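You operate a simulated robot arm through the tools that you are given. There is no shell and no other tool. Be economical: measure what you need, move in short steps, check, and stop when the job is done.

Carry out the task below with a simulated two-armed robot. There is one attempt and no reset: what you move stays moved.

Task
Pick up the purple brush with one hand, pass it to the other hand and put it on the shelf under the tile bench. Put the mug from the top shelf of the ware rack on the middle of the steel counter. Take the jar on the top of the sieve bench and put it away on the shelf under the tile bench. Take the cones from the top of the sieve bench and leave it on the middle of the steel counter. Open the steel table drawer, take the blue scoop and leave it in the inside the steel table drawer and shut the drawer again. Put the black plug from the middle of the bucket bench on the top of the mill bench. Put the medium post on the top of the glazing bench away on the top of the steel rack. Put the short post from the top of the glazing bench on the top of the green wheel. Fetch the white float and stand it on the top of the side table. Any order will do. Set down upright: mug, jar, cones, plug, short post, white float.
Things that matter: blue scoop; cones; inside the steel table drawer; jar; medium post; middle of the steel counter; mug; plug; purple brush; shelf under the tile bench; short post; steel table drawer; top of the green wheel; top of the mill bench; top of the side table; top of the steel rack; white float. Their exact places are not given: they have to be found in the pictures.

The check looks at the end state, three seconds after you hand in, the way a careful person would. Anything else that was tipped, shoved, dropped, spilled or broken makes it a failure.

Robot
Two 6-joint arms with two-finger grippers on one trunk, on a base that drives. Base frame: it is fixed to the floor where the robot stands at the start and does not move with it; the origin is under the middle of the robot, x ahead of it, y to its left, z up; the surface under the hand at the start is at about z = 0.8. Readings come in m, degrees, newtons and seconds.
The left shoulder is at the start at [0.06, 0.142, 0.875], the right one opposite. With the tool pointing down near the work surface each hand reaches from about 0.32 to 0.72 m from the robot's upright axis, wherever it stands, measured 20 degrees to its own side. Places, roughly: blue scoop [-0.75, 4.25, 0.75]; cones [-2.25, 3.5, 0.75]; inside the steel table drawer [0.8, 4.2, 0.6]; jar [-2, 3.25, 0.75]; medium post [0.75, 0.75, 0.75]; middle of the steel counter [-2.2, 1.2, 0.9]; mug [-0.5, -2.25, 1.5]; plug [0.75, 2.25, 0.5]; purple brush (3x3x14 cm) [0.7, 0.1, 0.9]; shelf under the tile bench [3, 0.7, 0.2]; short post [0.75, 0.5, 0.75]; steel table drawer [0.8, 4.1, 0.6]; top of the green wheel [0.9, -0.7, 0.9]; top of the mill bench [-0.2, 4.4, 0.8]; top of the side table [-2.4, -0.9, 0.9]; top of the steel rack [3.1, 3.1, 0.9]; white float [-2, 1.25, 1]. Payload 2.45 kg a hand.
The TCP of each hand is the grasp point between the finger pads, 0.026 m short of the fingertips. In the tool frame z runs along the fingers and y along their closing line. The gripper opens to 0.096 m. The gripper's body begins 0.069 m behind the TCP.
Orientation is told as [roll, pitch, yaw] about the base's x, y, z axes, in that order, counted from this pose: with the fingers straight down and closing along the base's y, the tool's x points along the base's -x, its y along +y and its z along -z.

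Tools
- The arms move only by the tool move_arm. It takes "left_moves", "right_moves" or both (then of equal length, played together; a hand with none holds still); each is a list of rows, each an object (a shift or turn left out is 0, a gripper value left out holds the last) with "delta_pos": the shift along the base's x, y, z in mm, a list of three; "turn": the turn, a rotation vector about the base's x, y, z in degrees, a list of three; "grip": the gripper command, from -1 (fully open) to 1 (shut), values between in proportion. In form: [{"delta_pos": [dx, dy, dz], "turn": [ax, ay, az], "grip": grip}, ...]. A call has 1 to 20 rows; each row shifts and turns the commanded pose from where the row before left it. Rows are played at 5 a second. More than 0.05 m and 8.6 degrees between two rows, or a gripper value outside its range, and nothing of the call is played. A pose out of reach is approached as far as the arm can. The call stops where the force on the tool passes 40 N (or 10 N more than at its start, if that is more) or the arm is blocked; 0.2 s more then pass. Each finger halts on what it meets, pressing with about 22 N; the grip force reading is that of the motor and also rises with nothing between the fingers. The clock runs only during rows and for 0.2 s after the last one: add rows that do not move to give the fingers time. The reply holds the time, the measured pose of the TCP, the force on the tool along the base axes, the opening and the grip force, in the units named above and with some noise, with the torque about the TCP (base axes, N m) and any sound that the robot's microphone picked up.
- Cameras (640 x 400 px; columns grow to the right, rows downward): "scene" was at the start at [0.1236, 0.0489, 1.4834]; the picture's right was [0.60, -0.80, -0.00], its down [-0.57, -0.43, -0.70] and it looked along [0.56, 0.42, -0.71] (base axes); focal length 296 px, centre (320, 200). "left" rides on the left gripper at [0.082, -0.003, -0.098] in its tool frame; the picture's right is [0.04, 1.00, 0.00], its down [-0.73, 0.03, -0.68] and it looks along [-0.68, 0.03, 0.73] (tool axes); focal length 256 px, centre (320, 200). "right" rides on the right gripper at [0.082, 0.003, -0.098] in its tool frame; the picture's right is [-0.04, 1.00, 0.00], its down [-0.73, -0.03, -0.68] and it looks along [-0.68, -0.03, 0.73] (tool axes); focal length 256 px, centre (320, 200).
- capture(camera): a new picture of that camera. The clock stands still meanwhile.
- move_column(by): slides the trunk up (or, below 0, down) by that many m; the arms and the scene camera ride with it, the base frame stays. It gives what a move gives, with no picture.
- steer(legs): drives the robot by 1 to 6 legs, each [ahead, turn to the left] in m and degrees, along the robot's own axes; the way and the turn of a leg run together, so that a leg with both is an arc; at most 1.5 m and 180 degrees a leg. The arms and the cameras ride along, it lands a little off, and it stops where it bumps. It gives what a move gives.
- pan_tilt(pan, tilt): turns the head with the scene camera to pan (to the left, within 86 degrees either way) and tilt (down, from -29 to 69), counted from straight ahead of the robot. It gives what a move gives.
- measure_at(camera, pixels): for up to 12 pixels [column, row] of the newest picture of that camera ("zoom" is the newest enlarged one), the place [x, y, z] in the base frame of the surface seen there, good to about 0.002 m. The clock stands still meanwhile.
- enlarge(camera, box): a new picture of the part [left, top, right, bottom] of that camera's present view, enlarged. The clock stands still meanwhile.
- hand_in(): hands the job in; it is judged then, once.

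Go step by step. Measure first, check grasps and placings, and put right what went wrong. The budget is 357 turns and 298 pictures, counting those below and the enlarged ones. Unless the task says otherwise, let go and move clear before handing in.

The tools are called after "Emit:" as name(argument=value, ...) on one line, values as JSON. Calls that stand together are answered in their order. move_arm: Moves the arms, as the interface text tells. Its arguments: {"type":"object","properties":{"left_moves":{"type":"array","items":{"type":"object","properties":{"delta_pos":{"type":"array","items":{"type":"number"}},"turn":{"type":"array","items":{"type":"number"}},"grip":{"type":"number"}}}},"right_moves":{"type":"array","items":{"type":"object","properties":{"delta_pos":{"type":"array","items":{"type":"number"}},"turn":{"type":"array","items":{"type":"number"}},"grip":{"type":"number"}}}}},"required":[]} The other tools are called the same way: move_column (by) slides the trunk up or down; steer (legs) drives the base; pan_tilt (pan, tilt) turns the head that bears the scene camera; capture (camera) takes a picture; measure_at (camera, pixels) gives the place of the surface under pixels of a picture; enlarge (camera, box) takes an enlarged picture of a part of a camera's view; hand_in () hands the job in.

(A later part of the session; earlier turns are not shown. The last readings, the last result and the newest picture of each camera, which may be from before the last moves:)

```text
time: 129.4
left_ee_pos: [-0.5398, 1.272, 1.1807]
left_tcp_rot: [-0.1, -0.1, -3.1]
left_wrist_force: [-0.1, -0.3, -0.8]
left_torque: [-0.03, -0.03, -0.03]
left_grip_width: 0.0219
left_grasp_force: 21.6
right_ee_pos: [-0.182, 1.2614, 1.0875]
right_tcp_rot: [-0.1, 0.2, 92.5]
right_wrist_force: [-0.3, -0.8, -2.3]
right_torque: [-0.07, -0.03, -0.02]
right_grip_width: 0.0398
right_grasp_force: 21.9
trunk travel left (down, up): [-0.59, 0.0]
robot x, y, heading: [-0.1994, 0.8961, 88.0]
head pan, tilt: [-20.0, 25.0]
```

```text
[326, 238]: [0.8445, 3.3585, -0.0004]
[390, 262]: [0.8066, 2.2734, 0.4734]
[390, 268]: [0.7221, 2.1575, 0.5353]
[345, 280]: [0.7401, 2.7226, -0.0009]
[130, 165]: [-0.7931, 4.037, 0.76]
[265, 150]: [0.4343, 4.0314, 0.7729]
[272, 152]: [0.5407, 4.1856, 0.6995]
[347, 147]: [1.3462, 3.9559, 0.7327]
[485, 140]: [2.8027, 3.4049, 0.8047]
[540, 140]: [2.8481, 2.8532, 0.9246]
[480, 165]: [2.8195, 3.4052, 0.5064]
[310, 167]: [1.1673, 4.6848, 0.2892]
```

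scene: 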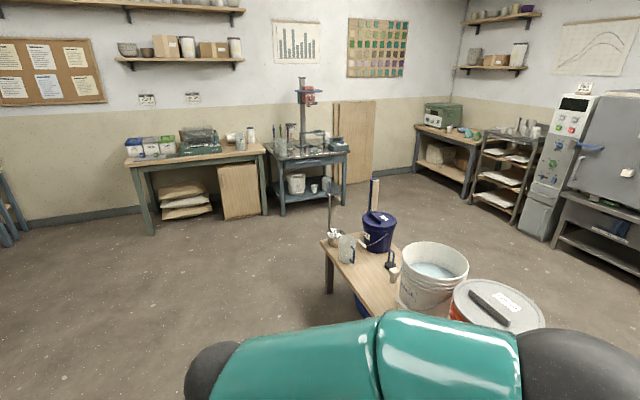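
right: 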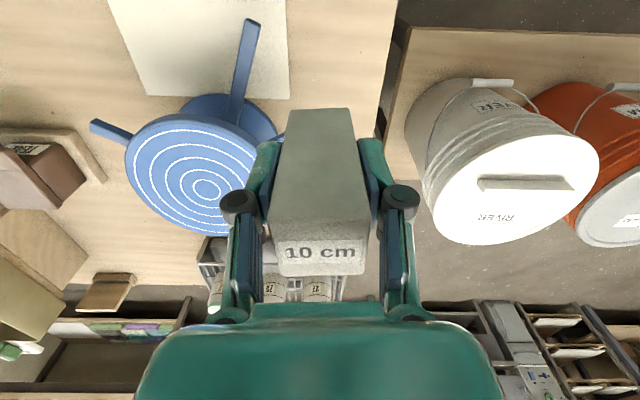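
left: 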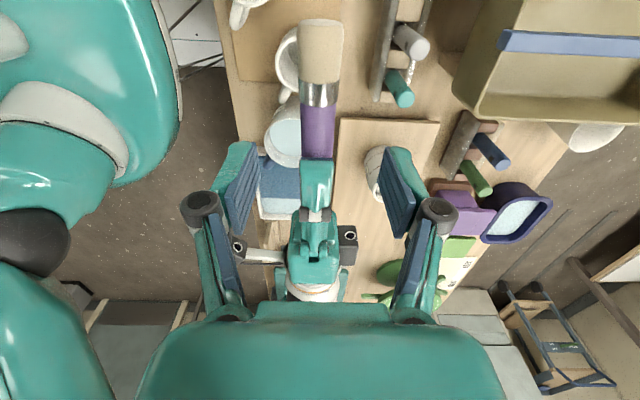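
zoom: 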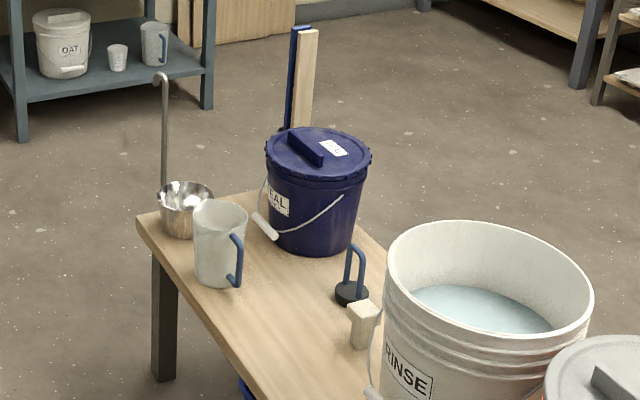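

Route clear. I drive to y≈3.2 and turn right.

Emit:
steer(legs=[[1.2, 2]])

Emit:
steer(legs=[[1.15, 0]])

Emit:
steer(legs=[[0, -45]])

Emit:
steer(legs=[[0, -45]])

Emit:
pan_tilt(pan=0, tilt=30)

Emit:
capture(camera="scene")

```text
time: 135.6
left_ee_pos: [-0.5255, 2.4731, 1.181]
left_tcp_rot: [-0.2, -0.1, -1.4]
left_wrist_force: [0.1, -0.3, -0.9]
left_torque: [-0.03, 0.01, 0.0]
left_grip_width: 0.0221
left_grasp_force: 21.8
right_ee_pos: [-0.1643, 2.4727, 1.0882]
right_tcp_rot: [-0.1, 0.1, 94.1]
right_wrist_force: [0.2, 0.3, -3.4]
right_torque: [-0.02, 0.01, -0.03]
right_grip_width: 0.0395
right_grasp_force: 22.1
trunk travel left (down, up): [-0.59, 0.0]
robot x, y, heading: [-0.1711, 2.1059, 89.7]
head pan, tilt: [-20.0, 25.0]
```

```text
time: 141.4
left_ee_pos: [-0.5142, 3.6037, 1.1816]
left_tcp_rot: [-0.3, -0.2, -1.4]
left_wrist_force: [0.5, -0.3, 0.1]
left_torque: [-0.03, -0.02, 0.0]
left_grip_width: 0.022
left_grasp_force: 22.5
right_ee_pos: [-0.155, 3.6007, 1.0893]
right_tcp_rot: [-0.1, 0.2, 94.0]
right_wrist_force: [-0.1, 0.1, -3.7]
right_torque: [-0.05, 0.01, -0.01]
right_grip_width: 0.0398
right_grasp_force: 22.0
trunk travel left (down, up): [-0.59, 0.0]
robot x, y, heading: [-0.1646, 3.236, 89.3]
head pan, tilt: [-20.0, 25.0]
```

```text
time: 144.1
left_ee_pos: [-0.1588, 3.7425, 1.1809]
left_tcp_rot: [-0.1, 0.0, -45.5]
left_wrist_force: [-1.2, -0.3, 0.1]
left_torque: [0.0, 0.03, -0.02]
left_grip_width: 0.0218
left_grasp_force: 21.9
right_ee_pos: [0.0989, 3.4913, 1.0893]
right_tcp_rot: [0.0, 0.1, 49.8]
right_wrist_force: [-0.4, 0.2, -2.2]
right_torque: [0.0, 0.04, 0.02]
right_grip_width: 0.0397
right_grasp_force: 22.5
trunk travel left (down, up): [-0.59, 0.0]
robot x, y, heading: [-0.1795, 3.2537, 45.6]
head pan, tilt: [-20.0, 25.0]
```

```text
time: 146.9
left_ee_pos: [0.1895, 3.5741, 1.1825]
left_tcp_rot: [-0.2, 0.0, -92.0]
left_wrist_force: [-0.1, -1.0, -1.3]
left_torque: [0.0, 0.01, 0.02]
left_grip_width: 0.0219
left_grasp_force: 22.0
right_ee_pos: [0.1846, 3.2148, 1.0881]
right_tcp_rot: [0.0, 0.3, 3.4]
right_wrist_force: [-0.2, 0.6, -3.0]
right_torque: [-0.01, 0.07, 0.04]
right_grip_width: 0.0398
right_grasp_force: 22.1
trunk travel left (down, up): [-0.59, 0.0]
robot x, y, heading: [-0.1835, 3.2791, -0.6]
head pan, tilt: [-20.0, 25.0]
```

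```text
time: 147.7
left_ee_pos: [0.1882, 3.5751, 1.1829]
left_tcp_rot: [-0.2, -0.2, -91.9]
left_wrist_force: [0.0, -0.1, -1.2]
left_torque: [-0.04, 0.0, 0.03]
left_grip_width: 0.0219
left_grasp_force: 21.8
right_ee_pos: [0.1837, 3.2165, 1.0889]
right_tcp_rot: [-0.2, 0.1, 3.5]
right_wrist_force: [0.1, 0.1, -2.8]
right_torque: [-0.06, 0.02, -0.04]
right_grip_width: 0.0395
right_grasp_force: 22.0
trunk travel left (down, up): [-0.59, 0.0]
robot x, y, heading: [-0.1814, 3.2803, -0.5]
head pan, tilt: [0.0, 30.0]
```

```text
241 pictures are left
```

scene: 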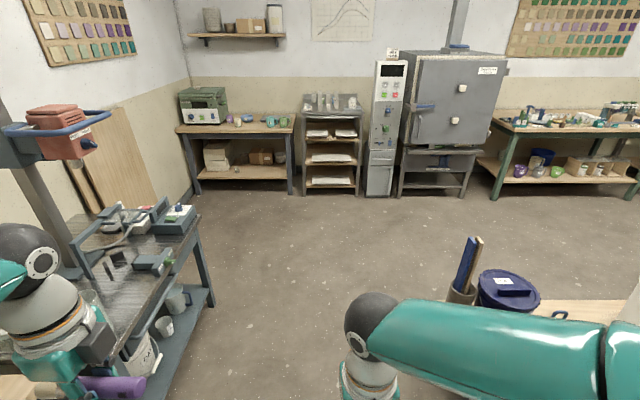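

The steel rack is straight ahead (330,150). I drive towards it.

Emit:
steer(legs=[[1.4, 0]])

Emit:
steer(legs=[[1.0, 0]])

Emit:
capture(camera="scene")

```text
time: 155.0
left_ee_pos: [1.6337, 3.5276, 1.1834]
left_tcp_rot: [-0.2, 0.0, -93.6]
left_wrist_force: [0.0, -0.6, -0.6]
left_torque: [-0.01, 0.02, -0.04]
left_grip_width: 0.0223
left_grasp_force: 21.1
right_ee_pos: [1.6188, 3.1681, 1.0893]
right_tcp_rot: [-0.2, 0.3, 1.7]
right_wrist_force: [-0.3, -0.1, -3.2]
right_torque: [0.02, 0.03, -0.02]
right_grip_width: 0.0398
right_grasp_force: 21.6
trunk travel left (down, up): [-0.59, 0.0]
robot x, y, heading: [1.2563, 3.2474, -2.3]
head pan, tilt: [0.0, 30.0]
```

```text
time: 160.2
left_ee_pos: [2.6183, 3.5113, 1.1831]
left_tcp_rot: [-0.2, -0.2, -92.3]
left_wrist_force: [0.1, 0.0, -0.5]
left_torque: [0.01, 0.02, 0.0]
left_grip_width: 0.0222
left_grasp_force: 22.2
right_ee_pos: [2.6137, 3.1507, 1.0906]
right_tcp_rot: [-0.1, 0.2, 3.2]
right_wrist_force: [-0.1, -0.6, -2.9]
right_torque: [0.03, 0.07, -0.02]
right_grip_width: 0.04
right_grasp_force: 21.8
trunk travel left (down, up): [-0.59, 0.0]
robot x, y, heading: [2.2494, 3.2218, -0.8]
head pan, tilt: [0.0, 30.0]
```

```text
240 pictures are left
```

scene: 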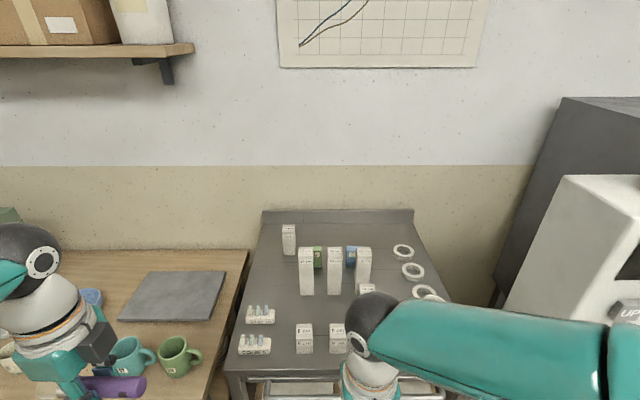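

The rack top holds several posts and cones. I tilt down for a better view and measure free places.

Emit:
pan_tilt(pan=-5, tilt=45)

Emit:
capture(camera="scene")

Emit:
measure_at(camera="scene", pixels=[[270, 130], [275, 190], [285, 230], [330, 200], [380, 190], [400, 150], [245, 250], [320, 250], [390, 220], [270, 105], [420, 205]])

```text
time: 161.0
left_ee_pos: [2.6188, 3.5101, 1.1838]
left_tcp_rot: [-0.1, -0.1, -92.2]
left_wrist_force: [0.4, -0.1, -0.4]
left_torque: [0.03, 0.01, -0.01]
left_grip_width: 0.0218
left_grasp_force: 22.0
right_ee_pos: [2.6123, 3.1521, 1.0902]
right_tcp_rot: [-0.1, 0.1, 3.3]
right_wrist_force: [-0.1, 0.3, -2.8]
right_torque: [0.01, 0.01, -0.01]
right_grip_width: 0.0399
right_grasp_force: 21.6
trunk travel left (down, up): [-0.59, 0.0]
robot x, y, heading: [2.2496, 3.2185, -0.9]
head pan, tilt: [-5.0, 45.0]
```

```text
239 pictures are left
```

scene: 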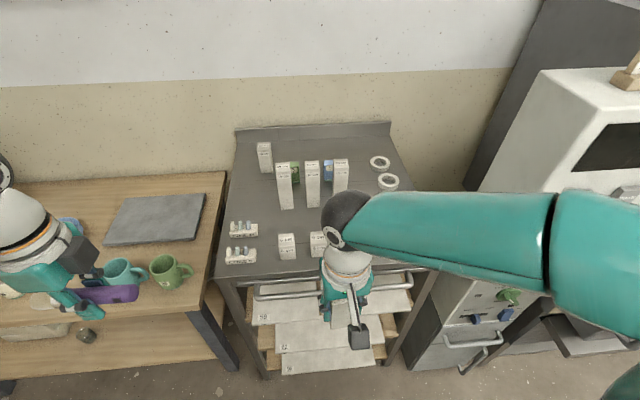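

```text
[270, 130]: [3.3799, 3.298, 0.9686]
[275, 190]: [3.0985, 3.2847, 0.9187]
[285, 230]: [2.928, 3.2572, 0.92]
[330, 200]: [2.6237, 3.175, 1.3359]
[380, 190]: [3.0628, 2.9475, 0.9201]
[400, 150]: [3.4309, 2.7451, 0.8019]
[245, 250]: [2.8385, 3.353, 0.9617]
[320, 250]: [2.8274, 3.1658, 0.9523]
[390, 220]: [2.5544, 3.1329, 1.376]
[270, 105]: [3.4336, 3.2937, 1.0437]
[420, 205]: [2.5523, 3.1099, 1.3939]
```

I look with the right-hand camera for the right-front part of the rack.

Emit:
capture(camera="right")

```text
238 pictures are left
```

right: 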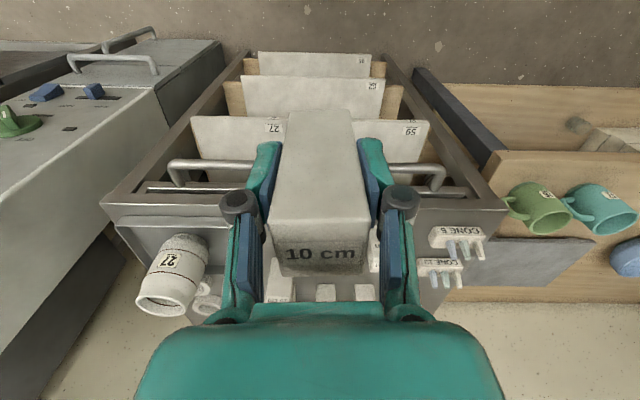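

I measure the gap between the front posts and the tall ones around scene (290,222).

Emit:
enlarge(camera="scene", box=[215, 130, 345, 275])

Emit:
measure_at(camera="scene", pixels=[[287, 207], [315, 204], [298, 222], [310, 222], [270, 222], [287, 240], [245, 229], [285, 166], [316, 235], [289, 253]])

Emit:
measure_at(camera="right", pixels=[[180, 245], [165, 285], [200, 295], [280, 280], [325, 292], [230, 290]])

```text
2.76 times, centred on (280, 202) of scene
```

zoom: 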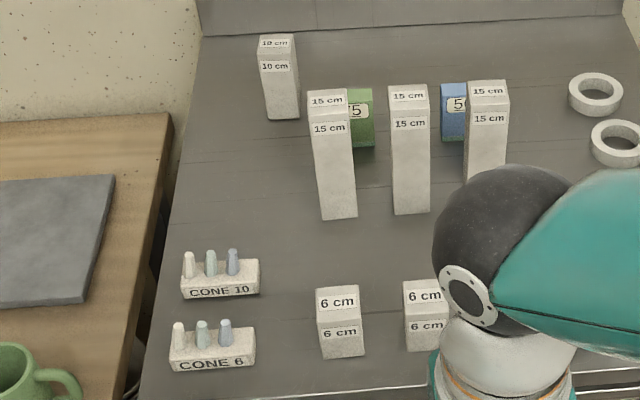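

```text
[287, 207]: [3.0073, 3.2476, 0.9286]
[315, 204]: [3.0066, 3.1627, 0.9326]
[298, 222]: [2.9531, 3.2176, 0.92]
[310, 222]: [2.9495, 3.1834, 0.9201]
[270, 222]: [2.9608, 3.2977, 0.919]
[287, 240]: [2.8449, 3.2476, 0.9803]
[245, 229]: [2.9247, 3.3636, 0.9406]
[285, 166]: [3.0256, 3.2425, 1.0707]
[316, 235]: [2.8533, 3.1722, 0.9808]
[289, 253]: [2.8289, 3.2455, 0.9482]
```

```text
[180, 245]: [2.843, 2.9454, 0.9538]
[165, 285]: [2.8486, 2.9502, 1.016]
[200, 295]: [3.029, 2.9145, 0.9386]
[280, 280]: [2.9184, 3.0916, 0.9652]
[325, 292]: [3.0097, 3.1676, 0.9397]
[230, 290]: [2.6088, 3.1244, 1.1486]
```

A free slot exists around (2.94,3.21), between the 6 cm posts (back x 2.87) and 15 cm posts (front x 3.005). I drive 0.18 m closer.

Emit:
steer(legs=[[0.18, 1]])

Emit:
capture(camera="right")

Emit:
capture(camera="scene")

```text
time: 162.5
left_ee_pos: [2.7947, 3.5159, 1.1838]
left_tcp_rot: [-0.4, -0.1, -91.3]
left_wrist_force: [0.1, 0.4, -0.8]
left_torque: [-0.01, 0.04, 0.01]
left_grip_width: 0.022
left_grasp_force: 22.0
right_ee_pos: [2.7936, 3.1566, 1.0902]
right_tcp_rot: [-0.1, 0.2, 4.1]
right_wrist_force: [1.0, -0.2, -3.6]
right_torque: [-0.02, 0.05, 0.03]
right_grip_width: 0.0394
right_grasp_force: 21.7
trunk travel left (down, up): [-0.59, 0.0]
robot x, y, heading: [2.4259, 3.2177, 0.2]
head pan, tilt: [-5.0, 45.0]
```

```text
236 pictures are left
```

right: 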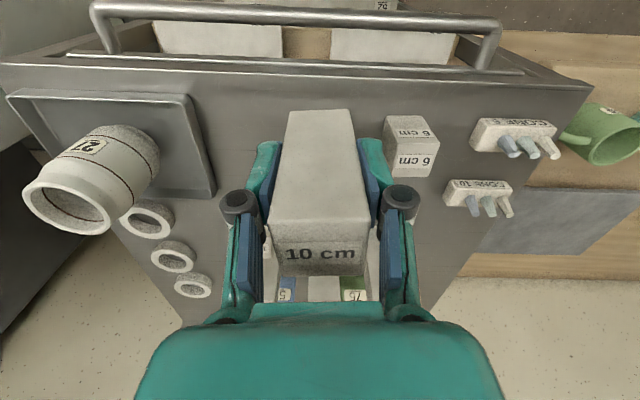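

```text
235 pictures are left
```

scene: 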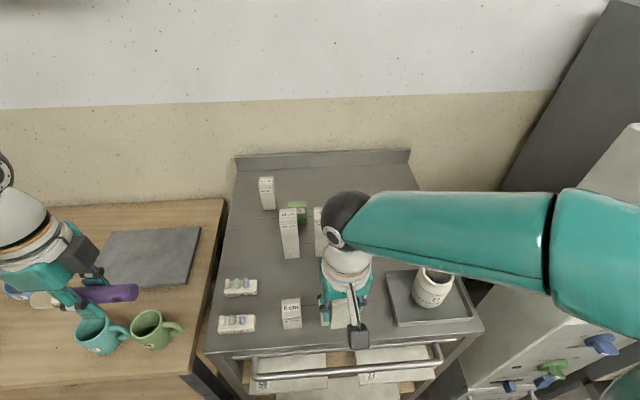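

I move the post over (2.94,3.21), square it, and lower to ~1 cm above the surface.

Emit:
move_arm(right_moves=[{"delta_pos": [35, 13, 0], "turn": [0, 0, -4]}, {"delta_pos": [37, 13, 0]}, {"delta_pos": [37, 13, 0]}, {"delta_pos": [37, 14, 0]}, {}, {"delta_pos": [0, 0, -30]}, {"delta_pos": [0, 0, -30]}, {"delta_pos": [0, 0, -25]}, {}])

Emit:
capture(camera="scene")

Emit:
capture(camera="right")

```text
time: 164.5
left_ee_pos: [2.7929, 3.5159, 1.1842]
left_tcp_rot: [-0.2, -0.1, -91.3]
left_wrist_force: [0.0, 0.6, -1.8]
left_torque: [0.01, 0.02, 0.05]
left_grip_width: 0.022
left_grasp_force: 22.3
right_ee_pos: [2.9395, 3.2076, 1.0045]
right_tcp_rot: [-0.1, 0.2, 0.0]
right_wrist_force: [0.6, 0.3, -3.5]
right_torque: [0.02, 0.01, -0.02]
right_grip_width: 0.0396
right_grasp_force: 22.4
trunk travel left (down, up): [-0.59, 0.0]
robot x, y, heading: [2.4229, 3.2174, 0.1]
head pan, tilt: [-5.0, 45.0]
```

```text
234 pictures are left
```

scene: 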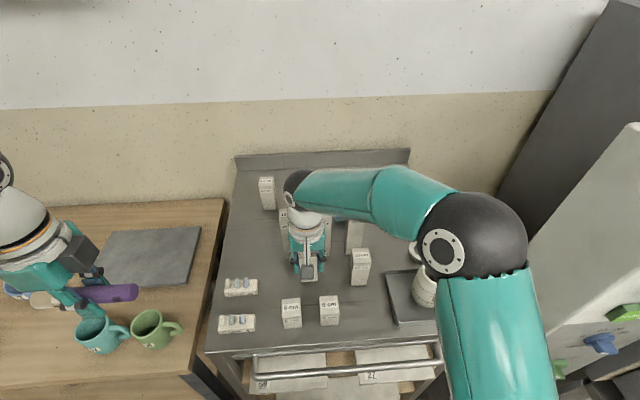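

```text
233 pictures are left
```

right: 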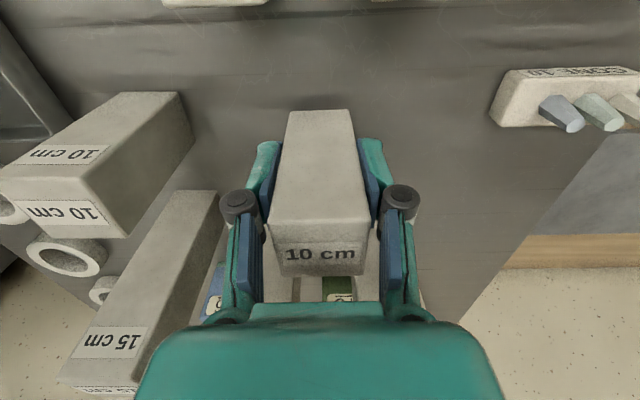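

Clear of neighbours (10 cm post at scene 360,265). I lower slowly to contact.

Emit:
move_arm(right_moves=[{"delta_pos": [0, 0, -8]}, {"delta_pos": [0, 0, -3]}, {"delta_pos": [0, 0, -2]}, {}])

```text
time: 165.5
left_ee_pos: [2.7933, 3.5162, 1.1839]
left_tcp_rot: [-0.2, 0.0, -91.3]
left_wrist_force: [0.7, 0.8, -0.5]
left_torque: [-0.01, 0.01, 0.01]
left_grip_width: 0.0222
left_grasp_force: 21.5
right_ee_pos: [2.9385, 3.2076, 0.9918]
right_tcp_rot: [-0.1, 0.2, 0.1]
right_wrist_force: [-0.4, 0.5, -2.8]
right_torque: [0.01, 0.0, -0.01]
right_grip_width: 0.0396
right_grasp_force: 21.9
trunk travel left (down, up): [-0.59, 0.0]
robot x, y, heading: [2.427, 3.2173, 0.4]
head pan, tilt: [-5.0, 45.0]
```

Emit:
move_arm(right_moves=[{"delta_pos": [0, 0, -2]}, {"delta_pos": [0, 0, -1.5]}, {}])

```text
time: 166.3
left_ee_pos: [2.7933, 3.5155, 1.1828]
left_tcp_rot: [-0.1, -0.1, -91.3]
left_wrist_force: [-0.2, 0.1, 0.5]
left_torque: [-0.01, -0.03, 0.03]
left_grip_width: 0.0218
left_grasp_force: 21.6
right_ee_pos: [2.9375, 3.2087, 0.9882]
right_tcp_rot: [-0.1, 0.1, 0.1]
right_wrist_force: [0.4, -0.8, -3.2]
right_torque: [0.01, 0.04, 0.0]
right_grip_width: 0.0395
right_grasp_force: 22.5
trunk travel left (down, up): [-0.59, 0.0]
robot x, y, heading: [2.4266, 3.217, 0.3]
head pan, tilt: [-5.0, 45.0]
```

Still hanging; a little lower.

Emit:
move_arm(right_moves=[{"delta_pos": [0, 0, -1.5]}, {"delta_pos": [0, 0, -1]}, {}])

```text
time: 167.1
left_ee_pos: [2.7928, 3.5154, 1.1833]
left_tcp_rot: [-0.2, -0.2, -91.2]
left_wrist_force: [-1.1, -0.2, -0.3]
left_torque: [-0.03, 0.02, 0.0]
left_grip_width: 0.0219
left_grasp_force: 22.2
right_ee_pos: [2.9383, 3.2086, 0.9865]
right_tcp_rot: [0.0, 0.2, 0.2]
right_wrist_force: [0.4, 0.6, -0.6]
right_torque: [0.06, -0.11, -0.01]
right_grip_width: 0.0396
right_grasp_force: 21.9
trunk travel left (down, up): [-0.59, 0.0]
robot x, y, heading: [2.424, 3.2143, 0.5]
head pan, tilt: [-5.0, 45.0]
```

Contact is starting (fz −0.6). I press 1 mm more, open and lift clear.

Emit:
move_arm(right_moves=[{"delta_pos": [0, 0, -1]}, {"grip": -0.4}, {}, {}, {"delta_pos": [0, 0, 40]}, {"delta_pos": [0, 0, 45]}, {"delta_pos": [0, 0, 45]}, {"delta_pos": [-40, 0, 20]}, {"delta_pos": [-45, 0, 0]}, {"delta_pos": [-45, -10, 0]}, {"delta_pos": [-45, -10, 0]}, {}])

Emit:
capture(camera="scene")

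```text
time: 169.7
left_ee_pos: [2.795, 3.5156, 1.1835]
left_tcp_rot: [-0.2, -0.2, -91.3]
left_wrist_force: [-0.1, 0.1, -0.8]
left_torque: [-0.03, 0.03, 0.02]
left_grip_width: 0.0223
left_grasp_force: 22.3
right_ee_pos: [2.7678, 3.1906, 1.1372]
right_tcp_rot: [-0.1, 0.2, 0.1]
right_wrist_force: [0.6, 0.5, 0.0]
right_torque: [-0.01, 0.0, 0.0]
right_grip_width: 0.067
right_grasp_force: 0.1
trunk travel left (down, up): [-0.59, 0.0]
robot x, y, heading: [2.4255, 3.2212, 0.3]
head pan, tilt: [-5.0, 45.0]
```

```text
232 pictures are left
```

scene: 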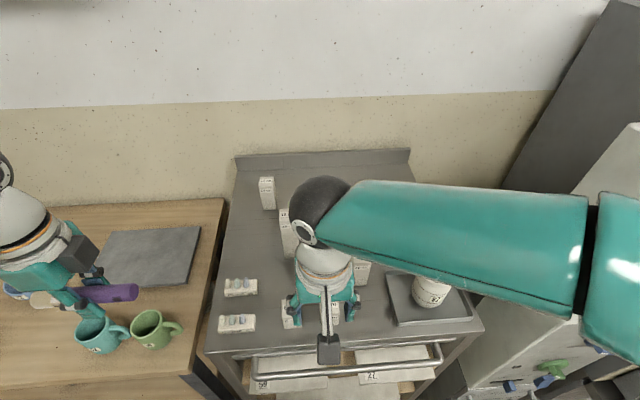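

I back off and check the placement.

Emit:
steer(legs=[[-0.45, 0]])

Emit:
capture(camera="scene")

Emit:
enlarge(camera="scene", box=[220, 60, 400, 200])

```text
time: 172.4
left_ee_pos: [2.349, 3.5127, 1.1851]
left_tcp_rot: [-0.1, -0.1, -91.7]
left_wrist_force: [0.1, -0.3, -1.1]
left_torque: [0.03, -0.02, -0.01]
left_grip_width: 0.0223
left_grasp_force: 22.1
right_ee_pos: [2.3201, 3.1882, 1.137]
right_tcp_rot: [-0.1, 0.1, -0.3]
right_wrist_force: [-0.4, -0.1, 0.1]
right_torque: [-0.02, -0.02, -0.02]
right_grip_width: 0.0672
right_grasp_force: 0.1
trunk travel left (down, up): [-0.59, 0.0]
robot x, y, heading: [1.9816, 3.2188, -0.2]
head pan, tilt: [-5.0, 45.0]
```

```text
231 pictures are left
```

scene: 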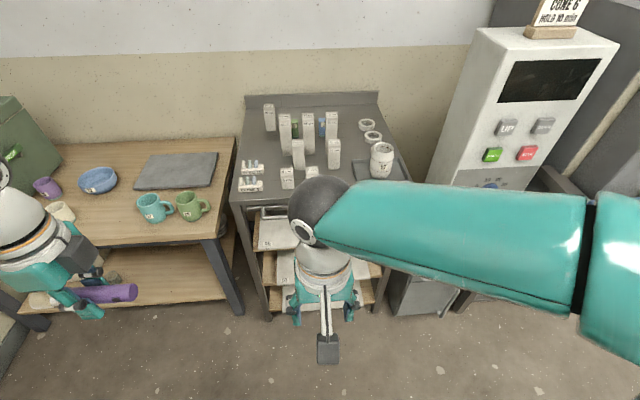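

```text
2.86 times, centred on (310, 130) of scene
```

zoom: 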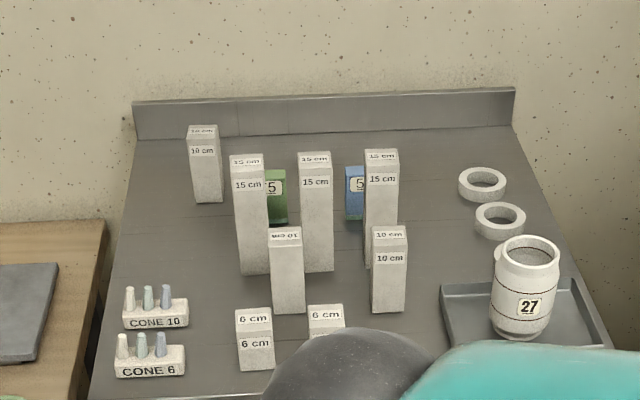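

The 10 cm post stands well on the rack. Now I drive to the tile bench around (1.95,0.75).

Emit:
steer(legs=[[0, -45]])

Emit:
steer(legs=[[0, -45]])

Emit:
steer(legs=[[1.25, 0]])

Emit:
steer(legs=[[1.2, 0]])

Emit:
steer(legs=[[0, 45]])

Emit:
steer(legs=[[0, 45]])

Emit:
pan_tilt(pan=0, tilt=40)

Emit:
capture(camera="scene")

```text
time: 175.1
left_ee_pos: [2.4508, 3.1632, 1.1849]
left_tcp_rot: [-0.2, -0.1, -137.0]
left_wrist_force: [-0.6, -0.1, 0.0]
left_torque: [-0.02, -0.04, -0.02]
left_grip_width: 0.022
left_grasp_force: 21.8
right_ee_pos: [2.1985, 2.9548, 1.1372]
right_tcp_rot: [0.0, 0.3, -45.5]
right_wrist_force: [0.8, -0.4, -0.4]
right_torque: [0.0, 0.01, -0.02]
right_grip_width: 0.0672
right_grasp_force: 0.0
trunk travel left (down, up): [-0.59, 0.0]
robot x, y, heading: [2.0002, 3.2319, -45.5]
head pan, tilt: [-5.0, 45.0]
```

```text
time: 177.8
left_ee_pos: [2.2758, 2.8699, 1.185]
left_tcp_rot: [-0.1, -0.1, 179.3]
left_wrist_force: [0.9, 0.0, -0.3]
left_torque: [-0.02, 0.0, -0.02]
left_grip_width: 0.0218
left_grasp_force: 22.1
right_ee_pos: [1.9503, 2.8933, 1.1382]
right_tcp_rot: [-0.2, 0.2, -89.3]
right_wrist_force: [0.1, -1.8, 0.8]
right_torque: [-0.01, 0.01, 0.0]
right_grip_width: 0.067
right_grasp_force: 0.2
trunk travel left (down, up): [-0.59, 0.0]
robot x, y, heading: [2.0231, 3.2338, -88.8]
head pan, tilt: [-5.0, 45.0]
```

```text
time: 184.1
left_ee_pos: [2.2943, 1.6421, 1.1865]
left_tcp_rot: [-0.3, -0.1, 178.9]
left_wrist_force: [0.8, 0.5, -0.2]
left_torque: [-0.03, -0.01, -0.02]
left_grip_width: 0.0221
left_grasp_force: 21.9
right_ee_pos: [1.9699, 1.6683, 1.1374]
right_tcp_rot: [-0.2, 0.2, -89.8]
right_wrist_force: [0.1, -0.4, 0.3]
right_torque: [0.0, 0.0, -0.01]
right_grip_width: 0.0669
right_grasp_force: 0.0
trunk travel left (down, up): [-0.59, 0.0]
robot x, y, heading: [2.044, 2.0102, -89.1]
head pan, tilt: [-5.0, 45.0]
```

```text
time: 190.3
left_ee_pos: [2.3351, 0.4317, 1.1867]
left_tcp_rot: [-0.2, -0.2, -179.8]
left_wrist_force: [-0.4, -0.1, 0.2]
left_torque: [0.0, 0.02, -0.02]
left_grip_width: 0.0219
left_grasp_force: 22.2
right_ee_pos: [2.0091, 0.4498, 1.1387]
right_tcp_rot: [0.0, 0.2, -88.4]
right_wrist_force: [0.9, 0.1, 0.2]
right_torque: [0.03, -0.02, -0.04]
right_grip_width: 0.0671
right_grasp_force: 0.0
trunk travel left (down, up): [-0.59, 0.0]
robot x, y, heading: [2.079, 0.79, -87.7]
head pan, tilt: [-5.0, 45.0]
```

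```text
time: 193.1
left_ee_pos: [2.5163, 0.7278, 1.1863]
left_tcp_rot: [-0.2, -0.1, -133.6]
left_wrist_force: [0.4, 0.7, -0.7]
left_torque: [0.0, 0.01, 0.02]
left_grip_width: 0.022
left_grasp_force: 22.0
right_ee_pos: [2.277, 0.505, 1.1396]
right_tcp_rot: [-0.1, 0.3, -42.2]
right_wrist_force: [0.0, -0.1, 0.3]
right_torque: [0.03, -0.02, -0.02]
right_grip_width: 0.0672
right_grasp_force: 0.1
trunk travel left (down, up): [-0.59, 0.0]
robot x, y, heading: [2.0611, 0.7703, -41.8]
head pan, tilt: [-5.0, 45.0]
```

```text
time: 195.8
left_ee_pos: [2.4102, 1.0665, 1.1873]
left_tcp_rot: [-0.2, -0.1, -88.0]
left_wrist_force: [0.0, 0.0, -0.8]
left_torque: [-0.01, 0.0, 0.0]
left_grip_width: 0.0221
left_grasp_force: 21.8
right_ee_pos: [2.4027, 0.7411, 1.1405]
right_tcp_rot: [-0.1, 0.2, 3.5]
right_wrist_force: [-0.4, -0.3, -0.5]
right_torque: [0.0, 0.01, 0.02]
right_grip_width: 0.0673
right_grasp_force: 0.1
trunk travel left (down, up): [-0.59, 0.0]
robot x, y, heading: [2.0601, 0.7474, 3.6]
head pan, tilt: [-5.0, 45.0]
```

```text
time: 196.5
left_ee_pos: [2.4087, 1.0683, 1.1878]
left_tcp_rot: [-0.2, -0.1, -88.0]
left_wrist_force: [0.2, -0.4, 0.2]
left_torque: [-0.02, 0.0, -0.02]
left_grip_width: 0.0221
left_grasp_force: 21.8
right_ee_pos: [2.4029, 0.7414, 1.1405]
right_tcp_rot: [0.0, 0.3, 3.4]
right_wrist_force: [0.0, 0.7, 0.4]
right_torque: [-0.02, -0.01, -0.04]
right_grip_width: 0.0672
right_grasp_force: 0.0
trunk travel left (down, up): [-0.59, 0.0]
robot x, y, heading: [2.0612, 0.7459, 3.8]
head pan, tilt: [0.0, 40.0]
```

```text
229 pictures are left
```

scene: 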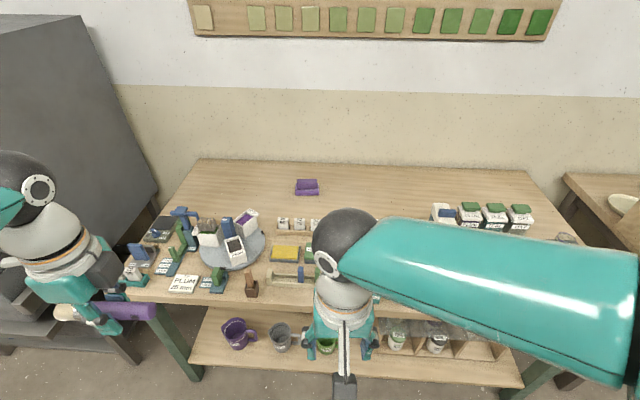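

Next I lower the column to see and reach under the tabletop.

Emit:
move_column(by=-0.5)

Emit:
pan_tilt(pan=0, tilt=38)

Emit:
capture(camera="scene")

Emit:
capture(camera="left")

```text
refused: -0.5 is not a number from -0.4 to 0.4
```

```text
time: 197.1
left_ee_pos: [2.411, 1.0674, 1.189]
left_tcp_rot: [-0.1, 0.0, -88.0]
left_wrist_force: [0.7, -0.1, -1.0]
left_torque: [0.02, 0.0, 0.0]
left_grip_width: 0.0219
left_grasp_force: 21.7
right_ee_pos: [2.4031, 0.7407, 1.1391]
right_tcp_rot: [0.0, 0.3, 3.4]
right_wrist_force: [0.9, -0.7, -0.2]
right_torque: [0.0, 0.03, -0.01]
right_grip_width: 0.0671
right_grasp_force: 0.1
trunk travel left (down, up): [-0.59, 0.0]
robot x, y, heading: [2.0632, 0.7494, 3.3]
head pan, tilt: [0.0, 38.0]
```

```text
228 pictures are left
```

scene: 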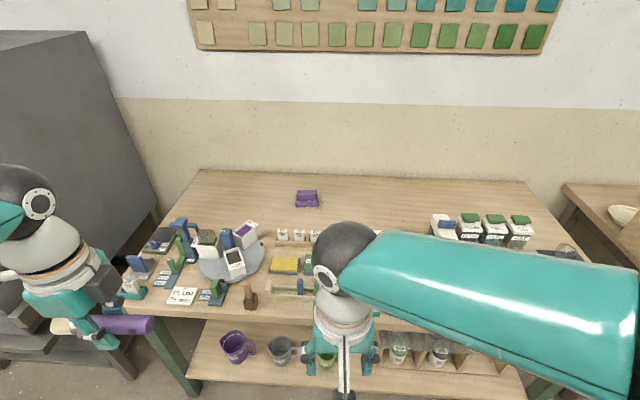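

```text
227 pictures are left
```

left: 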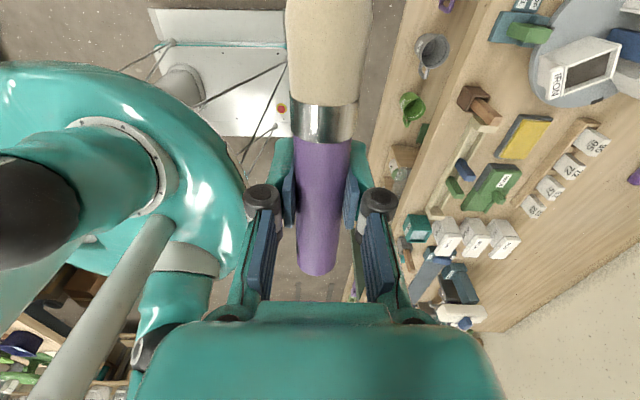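

Limit 0.4 per call; I lower in two steps.

Emit:
move_column(by=-0.35)

Emit:
move_column(by=-0.15)

Emit:
capture(camera="scene")

Emit:
pan_tilt(pan=15, tilt=30)

Emit:
capture(camera="scene")

```text
time: 200.5
left_ee_pos: [2.4093, 1.0666, 0.8379]
left_tcp_rot: [-0.2, -0.1, -87.9]
left_wrist_force: [0.5, -0.1, -0.4]
left_torque: [0.02, 0.01, 0.02]
left_grip_width: 0.0219
left_grasp_force: 22.4
right_ee_pos: [2.4015, 0.7408, 0.7901]
right_tcp_rot: [-0.1, 0.3, 3.4]
right_wrist_force: [0.4, -0.1, -1.0]
right_torque: [0.02, 0.01, -0.01]
right_grip_width: 0.0674
right_grasp_force: 0.0
trunk travel left (down, up): [-0.24, 0.35]
robot x, y, heading: [2.0659, 0.7477, 3.6]
head pan, tilt: [0.0, 38.0]
```

```text
time: 202.3
left_ee_pos: [2.4095, 1.0669, 0.688]
left_tcp_rot: [-0.2, 0.0, -88.0]
left_wrist_force: [-0.8, -0.3, -0.3]
left_torque: [0.01, -0.01, 0.02]
left_grip_width: 0.0221
left_grasp_force: 21.7
right_ee_pos: [2.4032, 0.7408, 0.6395]
right_tcp_rot: [-0.1, 0.2, 3.5]
right_wrist_force: [-0.9, 0.1, 1.3]
right_torque: [0.0, 0.01, 0.01]
right_grip_width: 0.0669
right_grasp_force: 0.2
trunk travel left (down, up): [-0.09, 0.5]
robot x, y, heading: [2.0604, 0.7481, 3.8]
head pan, tilt: [0.0, 38.0]
```

```text
226 pictures are left
```

scene: 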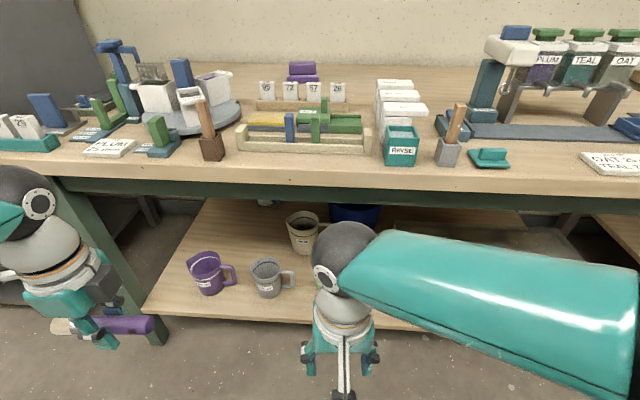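

```text
time: 203.1
left_ee_pos: [2.4107, 1.0681, 0.6878]
left_tcp_rot: [-0.3, -0.1, -88.0]
left_wrist_force: [0.0, 0.6, -0.3]
left_torque: [0.0, 0.01, 0.02]
left_grip_width: 0.0219
left_grasp_force: 21.9
right_ee_pos: [2.402, 0.7409, 0.6399]
right_tcp_rot: [-0.2, 0.2, 3.5]
right_wrist_force: [0.1, -0.6, 0.2]
right_torque: [0.0, 0.0, 0.01]
right_grip_width: 0.0672
right_grasp_force: 0.1
trunk travel left (down, up): [-0.09, 0.5]
robot x, y, heading: [2.0602, 0.7464, 3.7]
head pan, tilt: [15.0, 30.0]
```

```text
225 pictures are left
```

scene: 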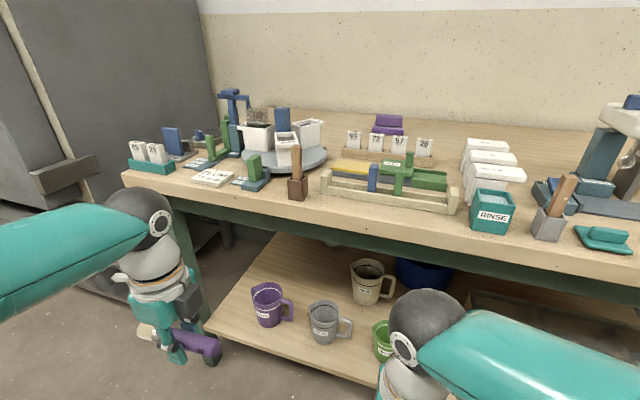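

I measure free zones on the shelf: left end (240,300), behind purple mug (285,255), front strip.

Emit:
measure_at(camera="scene", pixels=[[222, 310], [240, 300], [250, 290], [262, 275], [280, 255], [320, 270], [210, 325], [265, 325], [320, 350], [262, 290], [295, 340], [345, 330]])

Emit:
enlarge(camera="scene", box=[190, 220, 450, 400])

```text
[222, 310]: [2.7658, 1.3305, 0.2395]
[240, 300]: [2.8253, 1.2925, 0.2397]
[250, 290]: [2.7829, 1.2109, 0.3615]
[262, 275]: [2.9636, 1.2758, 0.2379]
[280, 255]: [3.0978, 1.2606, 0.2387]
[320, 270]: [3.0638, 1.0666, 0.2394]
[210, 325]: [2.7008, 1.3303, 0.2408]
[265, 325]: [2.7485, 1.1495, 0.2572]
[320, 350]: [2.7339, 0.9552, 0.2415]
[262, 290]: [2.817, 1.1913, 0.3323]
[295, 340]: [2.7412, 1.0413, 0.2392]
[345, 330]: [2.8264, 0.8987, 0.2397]
```

```text
2.22 times, centred on (320, 310) of scene
```

zoom: 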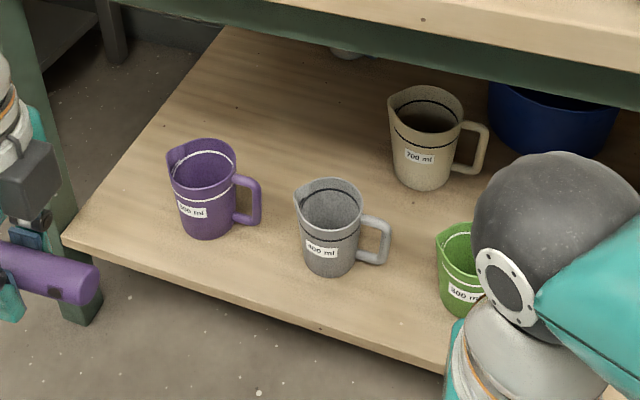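

I move the right arm aside to see the right half of the shelf.

Emit:
move_arm(right_moves=[{"delta_pos": [-10, -45, 0]}, {"delta_pos": [-10, -45, 0]}, {"delta_pos": [-10, -45, 0]}, {"delta_pos": [-10, -45, 0]}, {"delta_pos": [-10, -45, 0]}, {"delta_pos": [-10, -45, 0]}, {}])

Emit:
pan_tilt(pan=-5, tilt=30)

Emit:
capture(camera="scene")

```text
time: 204.7
left_ee_pos: [2.4091, 1.0665, 0.6881]
left_tcp_rot: [-0.2, 0.0, -88.1]
left_wrist_force: [0.3, 0.0, -1.1]
left_torque: [0.0, -0.02, -0.02]
left_grip_width: 0.0221
left_grasp_force: 22.2
right_ee_pos: [2.3402, 0.4676, 0.6425]
right_tcp_rot: [0.0, 0.2, 3.5]
right_wrist_force: [0.1, 0.1, -0.1]
right_torque: [0.02, -0.03, -0.01]
right_grip_width: 0.0672
right_grasp_force: 0.0
trunk travel left (down, up): [-0.09, 0.5]
robot x, y, heading: [2.0606, 0.7442, 3.7]
head pan, tilt: [15.0, 30.0]
```

```text
time: 205.5
left_ee_pos: [2.4095, 1.0663, 0.6877]
left_tcp_rot: [-0.2, -0.1, -88.0]
left_wrist_force: [-0.4, 0.0, -0.6]
left_torque: [-0.02, -0.01, 0.02]
left_grip_width: 0.0221
left_grasp_force: 21.9
right_ee_pos: [2.3395, 0.4677, 0.6421]
right_tcp_rot: [-0.1, 0.2, 3.5]
right_wrist_force: [0.5, 0.9, 1.6]
right_torque: [-0.01, -0.01, -0.02]
right_grip_width: 0.0672
right_grasp_force: 0.0
trunk travel left (down, up): [-0.09, 0.5]
robot x, y, heading: [2.0615, 0.7452, 3.6]
head pan, tilt: [-5.0, 30.0]
```

```text
223 pictures are left
```

scene: 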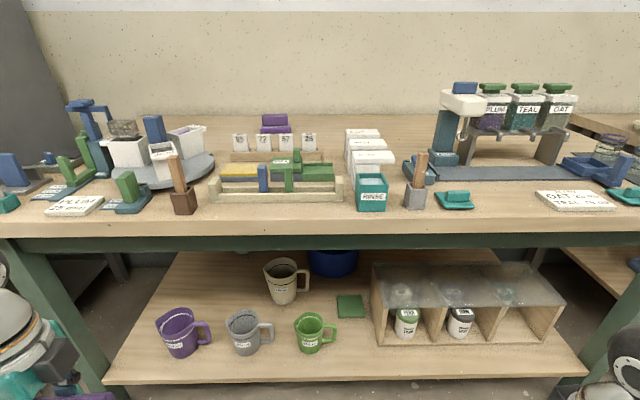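

Clear view now. I measure the free zones: (355,350), (450,362), (560,355), (150,310), and the tabletop underside.

Emit:
measure_at(camera="scene", pixels=[[355, 350], [345, 365], [380, 345], [450, 348], [450, 360], [450, 372], [555, 335], [575, 365], [350, 300], [312, 350], [300, 235], [300, 246]])

Emit:
measure_at(camera="scene", pixels=[[150, 340], [145, 320], [200, 280], [230, 290], [180, 350], [245, 350], [270, 300], [170, 310], [340, 318], [330, 345], [372, 300], [240, 247]])

```text
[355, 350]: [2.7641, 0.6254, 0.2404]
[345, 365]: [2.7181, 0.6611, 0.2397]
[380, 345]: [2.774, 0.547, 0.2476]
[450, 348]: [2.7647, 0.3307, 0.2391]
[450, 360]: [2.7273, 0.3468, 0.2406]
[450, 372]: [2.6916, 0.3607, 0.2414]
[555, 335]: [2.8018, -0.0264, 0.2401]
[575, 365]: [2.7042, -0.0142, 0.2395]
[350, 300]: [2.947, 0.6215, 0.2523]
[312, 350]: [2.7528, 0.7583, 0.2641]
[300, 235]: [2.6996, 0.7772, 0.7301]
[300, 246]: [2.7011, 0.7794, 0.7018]
```

```text
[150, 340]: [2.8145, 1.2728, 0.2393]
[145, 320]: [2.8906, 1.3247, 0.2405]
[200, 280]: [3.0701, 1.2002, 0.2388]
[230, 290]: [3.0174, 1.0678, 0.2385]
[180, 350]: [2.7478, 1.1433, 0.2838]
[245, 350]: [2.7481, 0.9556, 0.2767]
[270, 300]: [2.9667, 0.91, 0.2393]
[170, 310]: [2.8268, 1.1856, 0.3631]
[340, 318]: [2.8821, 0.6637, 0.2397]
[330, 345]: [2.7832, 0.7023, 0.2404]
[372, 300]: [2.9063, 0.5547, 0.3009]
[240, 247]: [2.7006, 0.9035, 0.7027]
```

Shelf z=0.24. Left end (y 1.20–1.35) is free for the brush lying along x; the middle gap (y 0.56–0.69) suits the jar later. I shift the robot to y≈1.07.

Emit:
steer(legs=[[0, 43]])

Emit:
steer(legs=[[0, 43]])

Emit:
steer(legs=[[0.33, 0]])

Emit:
steer(legs=[[0, -45]])

Emit:
steer(legs=[[0, -45]])

```text
time: 208.1
left_ee_pos: [2.1005, 1.2189, 0.6881]
left_tcp_rot: [-0.3, -0.1, -45.2]
left_wrist_force: [-0.2, -0.3, -0.1]
left_torque: [0.0, 0.0, -0.04]
left_grip_width: 0.0221
left_grasp_force: 22.3
right_ee_pos: [2.4548, 0.7306, 0.6424]
right_tcp_rot: [0.0, 0.2, 46.3]
right_wrist_force: [-0.9, 0.0, -0.8]
right_torque: [0.04, 0.0, 0.02]
right_grip_width: 0.0672
right_grasp_force: 0.1
trunk travel left (down, up): [-0.09, 0.5]
robot x, y, heading: [2.0739, 0.733, 46.2]
head pan, tilt: [-5.0, 30.0]
```

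```text
time: 210.8
left_ee_pos: [1.7599, 1.1026, 0.6877]
left_tcp_rot: [-0.2, -0.1, -1.6]
left_wrist_force: [-0.7, -0.7, -0.9]
left_torque: [-0.03, 0.01, -0.01]
left_grip_width: 0.0221
left_grasp_force: 22.5
right_ee_pos: [2.3535, 0.9963, 0.6413]
right_tcp_rot: [0.0, 0.3, 89.8]
right_wrist_force: [0.1, -0.2, -0.3]
right_torque: [0.04, -0.01, 0.03]
right_grip_width: 0.0672
right_grasp_force: 0.1
trunk travel left (down, up): [-0.09, 0.5]
robot x, y, heading: [2.0885, 0.736, 89.7]
head pan, tilt: [-5.0, 30.0]
```

```text
time: 213.0
left_ee_pos: [1.7593, 1.4394, 0.6891]
left_tcp_rot: [-0.1, -0.1, -1.4]
left_wrist_force: [0.5, 0.0, 0.0]
left_torque: [0.0, -0.04, 0.02]
left_grip_width: 0.0221
left_grasp_force: 21.6
right_ee_pos: [2.3538, 1.3345, 0.6422]
right_tcp_rot: [-0.1, 0.2, 90.1]
right_wrist_force: [-0.2, -0.4, 0.4]
right_torque: [-0.02, 0.02, 0.0]
right_grip_width: 0.0673
right_grasp_force: 0.0
trunk travel left (down, up): [-0.09, 0.5]
robot x, y, heading: [2.0942, 1.0749, 90.1]
head pan, tilt: [-5.0, 30.0]
```

```text
time: 215.7
left_ee_pos: [2.107, 1.5676, 0.6901]
left_tcp_rot: [-0.2, -0.2, -45.2]
left_wrist_force: [-0.3, 0.5, 0.0]
left_torque: [0.0, 0.01, 0.04]
left_grip_width: 0.0218
left_grasp_force: 22.0
right_ee_pos: [2.4609, 1.0802, 0.6421]
right_tcp_rot: [-0.1, 0.2, 46.0]
right_wrist_force: [0.1, 0.0, -0.3]
right_torque: [0.02, 0.04, -0.03]
right_grip_width: 0.0672
right_grasp_force: 0.2
trunk travel left (down, up): [-0.09, 0.5]
robot x, y, heading: [2.0819, 1.0845, 45.8]
head pan, tilt: [-5.0, 30.0]
```

```text
time: 218.4
left_ee_pos: [2.4443, 1.4054, 0.6899]
left_tcp_rot: [-0.2, -0.1, -90.8]
left_wrist_force: [0.3, 0.1, -0.5]
left_torque: [0.0, 0.03, -0.02]
left_grip_width: 0.0218
left_grasp_force: 22.7
right_ee_pos: [2.345, 0.811, 0.6437]
right_tcp_rot: [-0.1, 0.2, 0.6]
right_wrist_force: [0.3, 0.0, 0.3]
right_torque: [0.02, 0.02, -0.02]
right_grip_width: 0.0671
right_grasp_force: 0.2
trunk travel left (down, up): [-0.09, 0.5]
robot x, y, heading: [2.0821, 1.1013, 0.8]
head pan, tilt: [-5.0, 30.0]
```

Robot at (2.08,1.10). I yaw the left hand +90° so the brush lies along x, and lower it in front of the bench.

Emit:
move_arm(left_moves=[{"delta_pos": [0, -12, -20], "turn": [0, 0, 8.4]}, {"delta_pos": [0, -12, -20], "turn": [0, 0, 8.4]}, {"delta_pos": [0, -12, -20], "turn": [0, 0, 8.4]}, {"delta_pos": [0, -12, -20], "turn": [0, 0, 8.4]}, {"delta_pos": [0, -12, -20], "turn": [0, 0, 8.4]}, {"delta_pos": [0, -12, -20], "turn": [0, 0, 8.4]}, {"delta_pos": [0, -12, -20], "turn": [0, 0, 8.4]}, {"delta_pos": [0, -12, -20], "turn": [0, 0, 8.4]}, {"delta_pos": [0, -12, -20], "turn": [0, 0, 8.4]}, {"delta_pos": [0, -12, -20], "turn": [0, 0, 8.4]}, {"delta_pos": [0, -12, -20], "turn": [0, 0, 6.5]}, {}])

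Emit:
pan_tilt(pan=15, tilt=35)

Emit:
capture(camera="scene")

Emit:
capture(camera="left")

```text
time: 221.0
left_ee_pos: [2.4448, 1.2745, 0.4678]
left_tcp_rot: [-0.1, 0.0, -0.3]
left_wrist_force: [-0.1, -0.6, -0.6]
left_torque: [0.01, -0.02, -0.01]
left_grip_width: 0.0222
left_grasp_force: 22.4
right_ee_pos: [2.3444, 0.811, 0.6447]
right_tcp_rot: [-0.1, 0.2, 0.6]
right_wrist_force: [-0.4, -0.6, 0.0]
right_torque: [-0.02, 0.03, 0.02]
right_grip_width: 0.0672
right_grasp_force: 0.1
trunk travel left (down, up): [-0.09, 0.5]
robot x, y, heading: [2.0817, 1.1028, 0.5]
head pan, tilt: [-5.0, 30.0]
```

```text
time: 221.8
left_ee_pos: [2.4446, 1.2745, 0.4674]
left_tcp_rot: [-0.1, 0.0, -0.2]
left_wrist_force: [0.1, -0.4, 0.2]
left_torque: [0.0, 0.01, 0.02]
left_grip_width: 0.0222
left_grasp_force: 21.6
right_ee_pos: [2.3446, 0.8102, 0.6456]
right_tcp_rot: [-0.1, 0.2, 0.7]
right_wrist_force: [-0.3, -0.8, 0.7]
right_torque: [0.01, -0.03, -0.01]
right_grip_width: 0.067
right_grasp_force: 0.1
trunk travel left (down, up): [-0.09, 0.5]
robot x, y, heading: [2.0801, 1.1046, 0.7]
head pan, tilt: [15.0, 35.0]
```

```text
222 pictures are left
```

scene: 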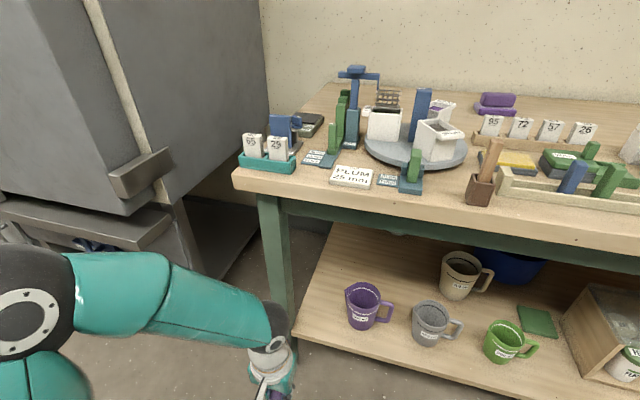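

```text
221 pictures are left
```

left: 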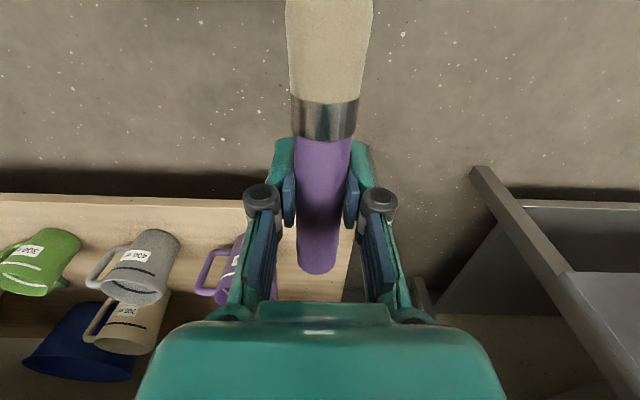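

I measure the bench leg, the purple mug and the kiln's nearest parts.

Emit:
measure_at(camera="scene", pixels=[[270, 260], [283, 260], [289, 300], [310, 330], [350, 310], [350, 290], [330, 300], [150, 180], [100, 235], [250, 310], [150, 290], [325, 285]])

```text
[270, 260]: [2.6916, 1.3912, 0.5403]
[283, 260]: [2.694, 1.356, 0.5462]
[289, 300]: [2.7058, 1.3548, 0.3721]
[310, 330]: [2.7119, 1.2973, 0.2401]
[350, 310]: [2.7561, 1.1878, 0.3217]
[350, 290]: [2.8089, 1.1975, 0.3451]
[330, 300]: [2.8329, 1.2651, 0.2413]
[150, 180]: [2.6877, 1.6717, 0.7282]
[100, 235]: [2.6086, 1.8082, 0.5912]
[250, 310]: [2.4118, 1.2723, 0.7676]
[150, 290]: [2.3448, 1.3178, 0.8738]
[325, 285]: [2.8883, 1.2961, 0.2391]
```

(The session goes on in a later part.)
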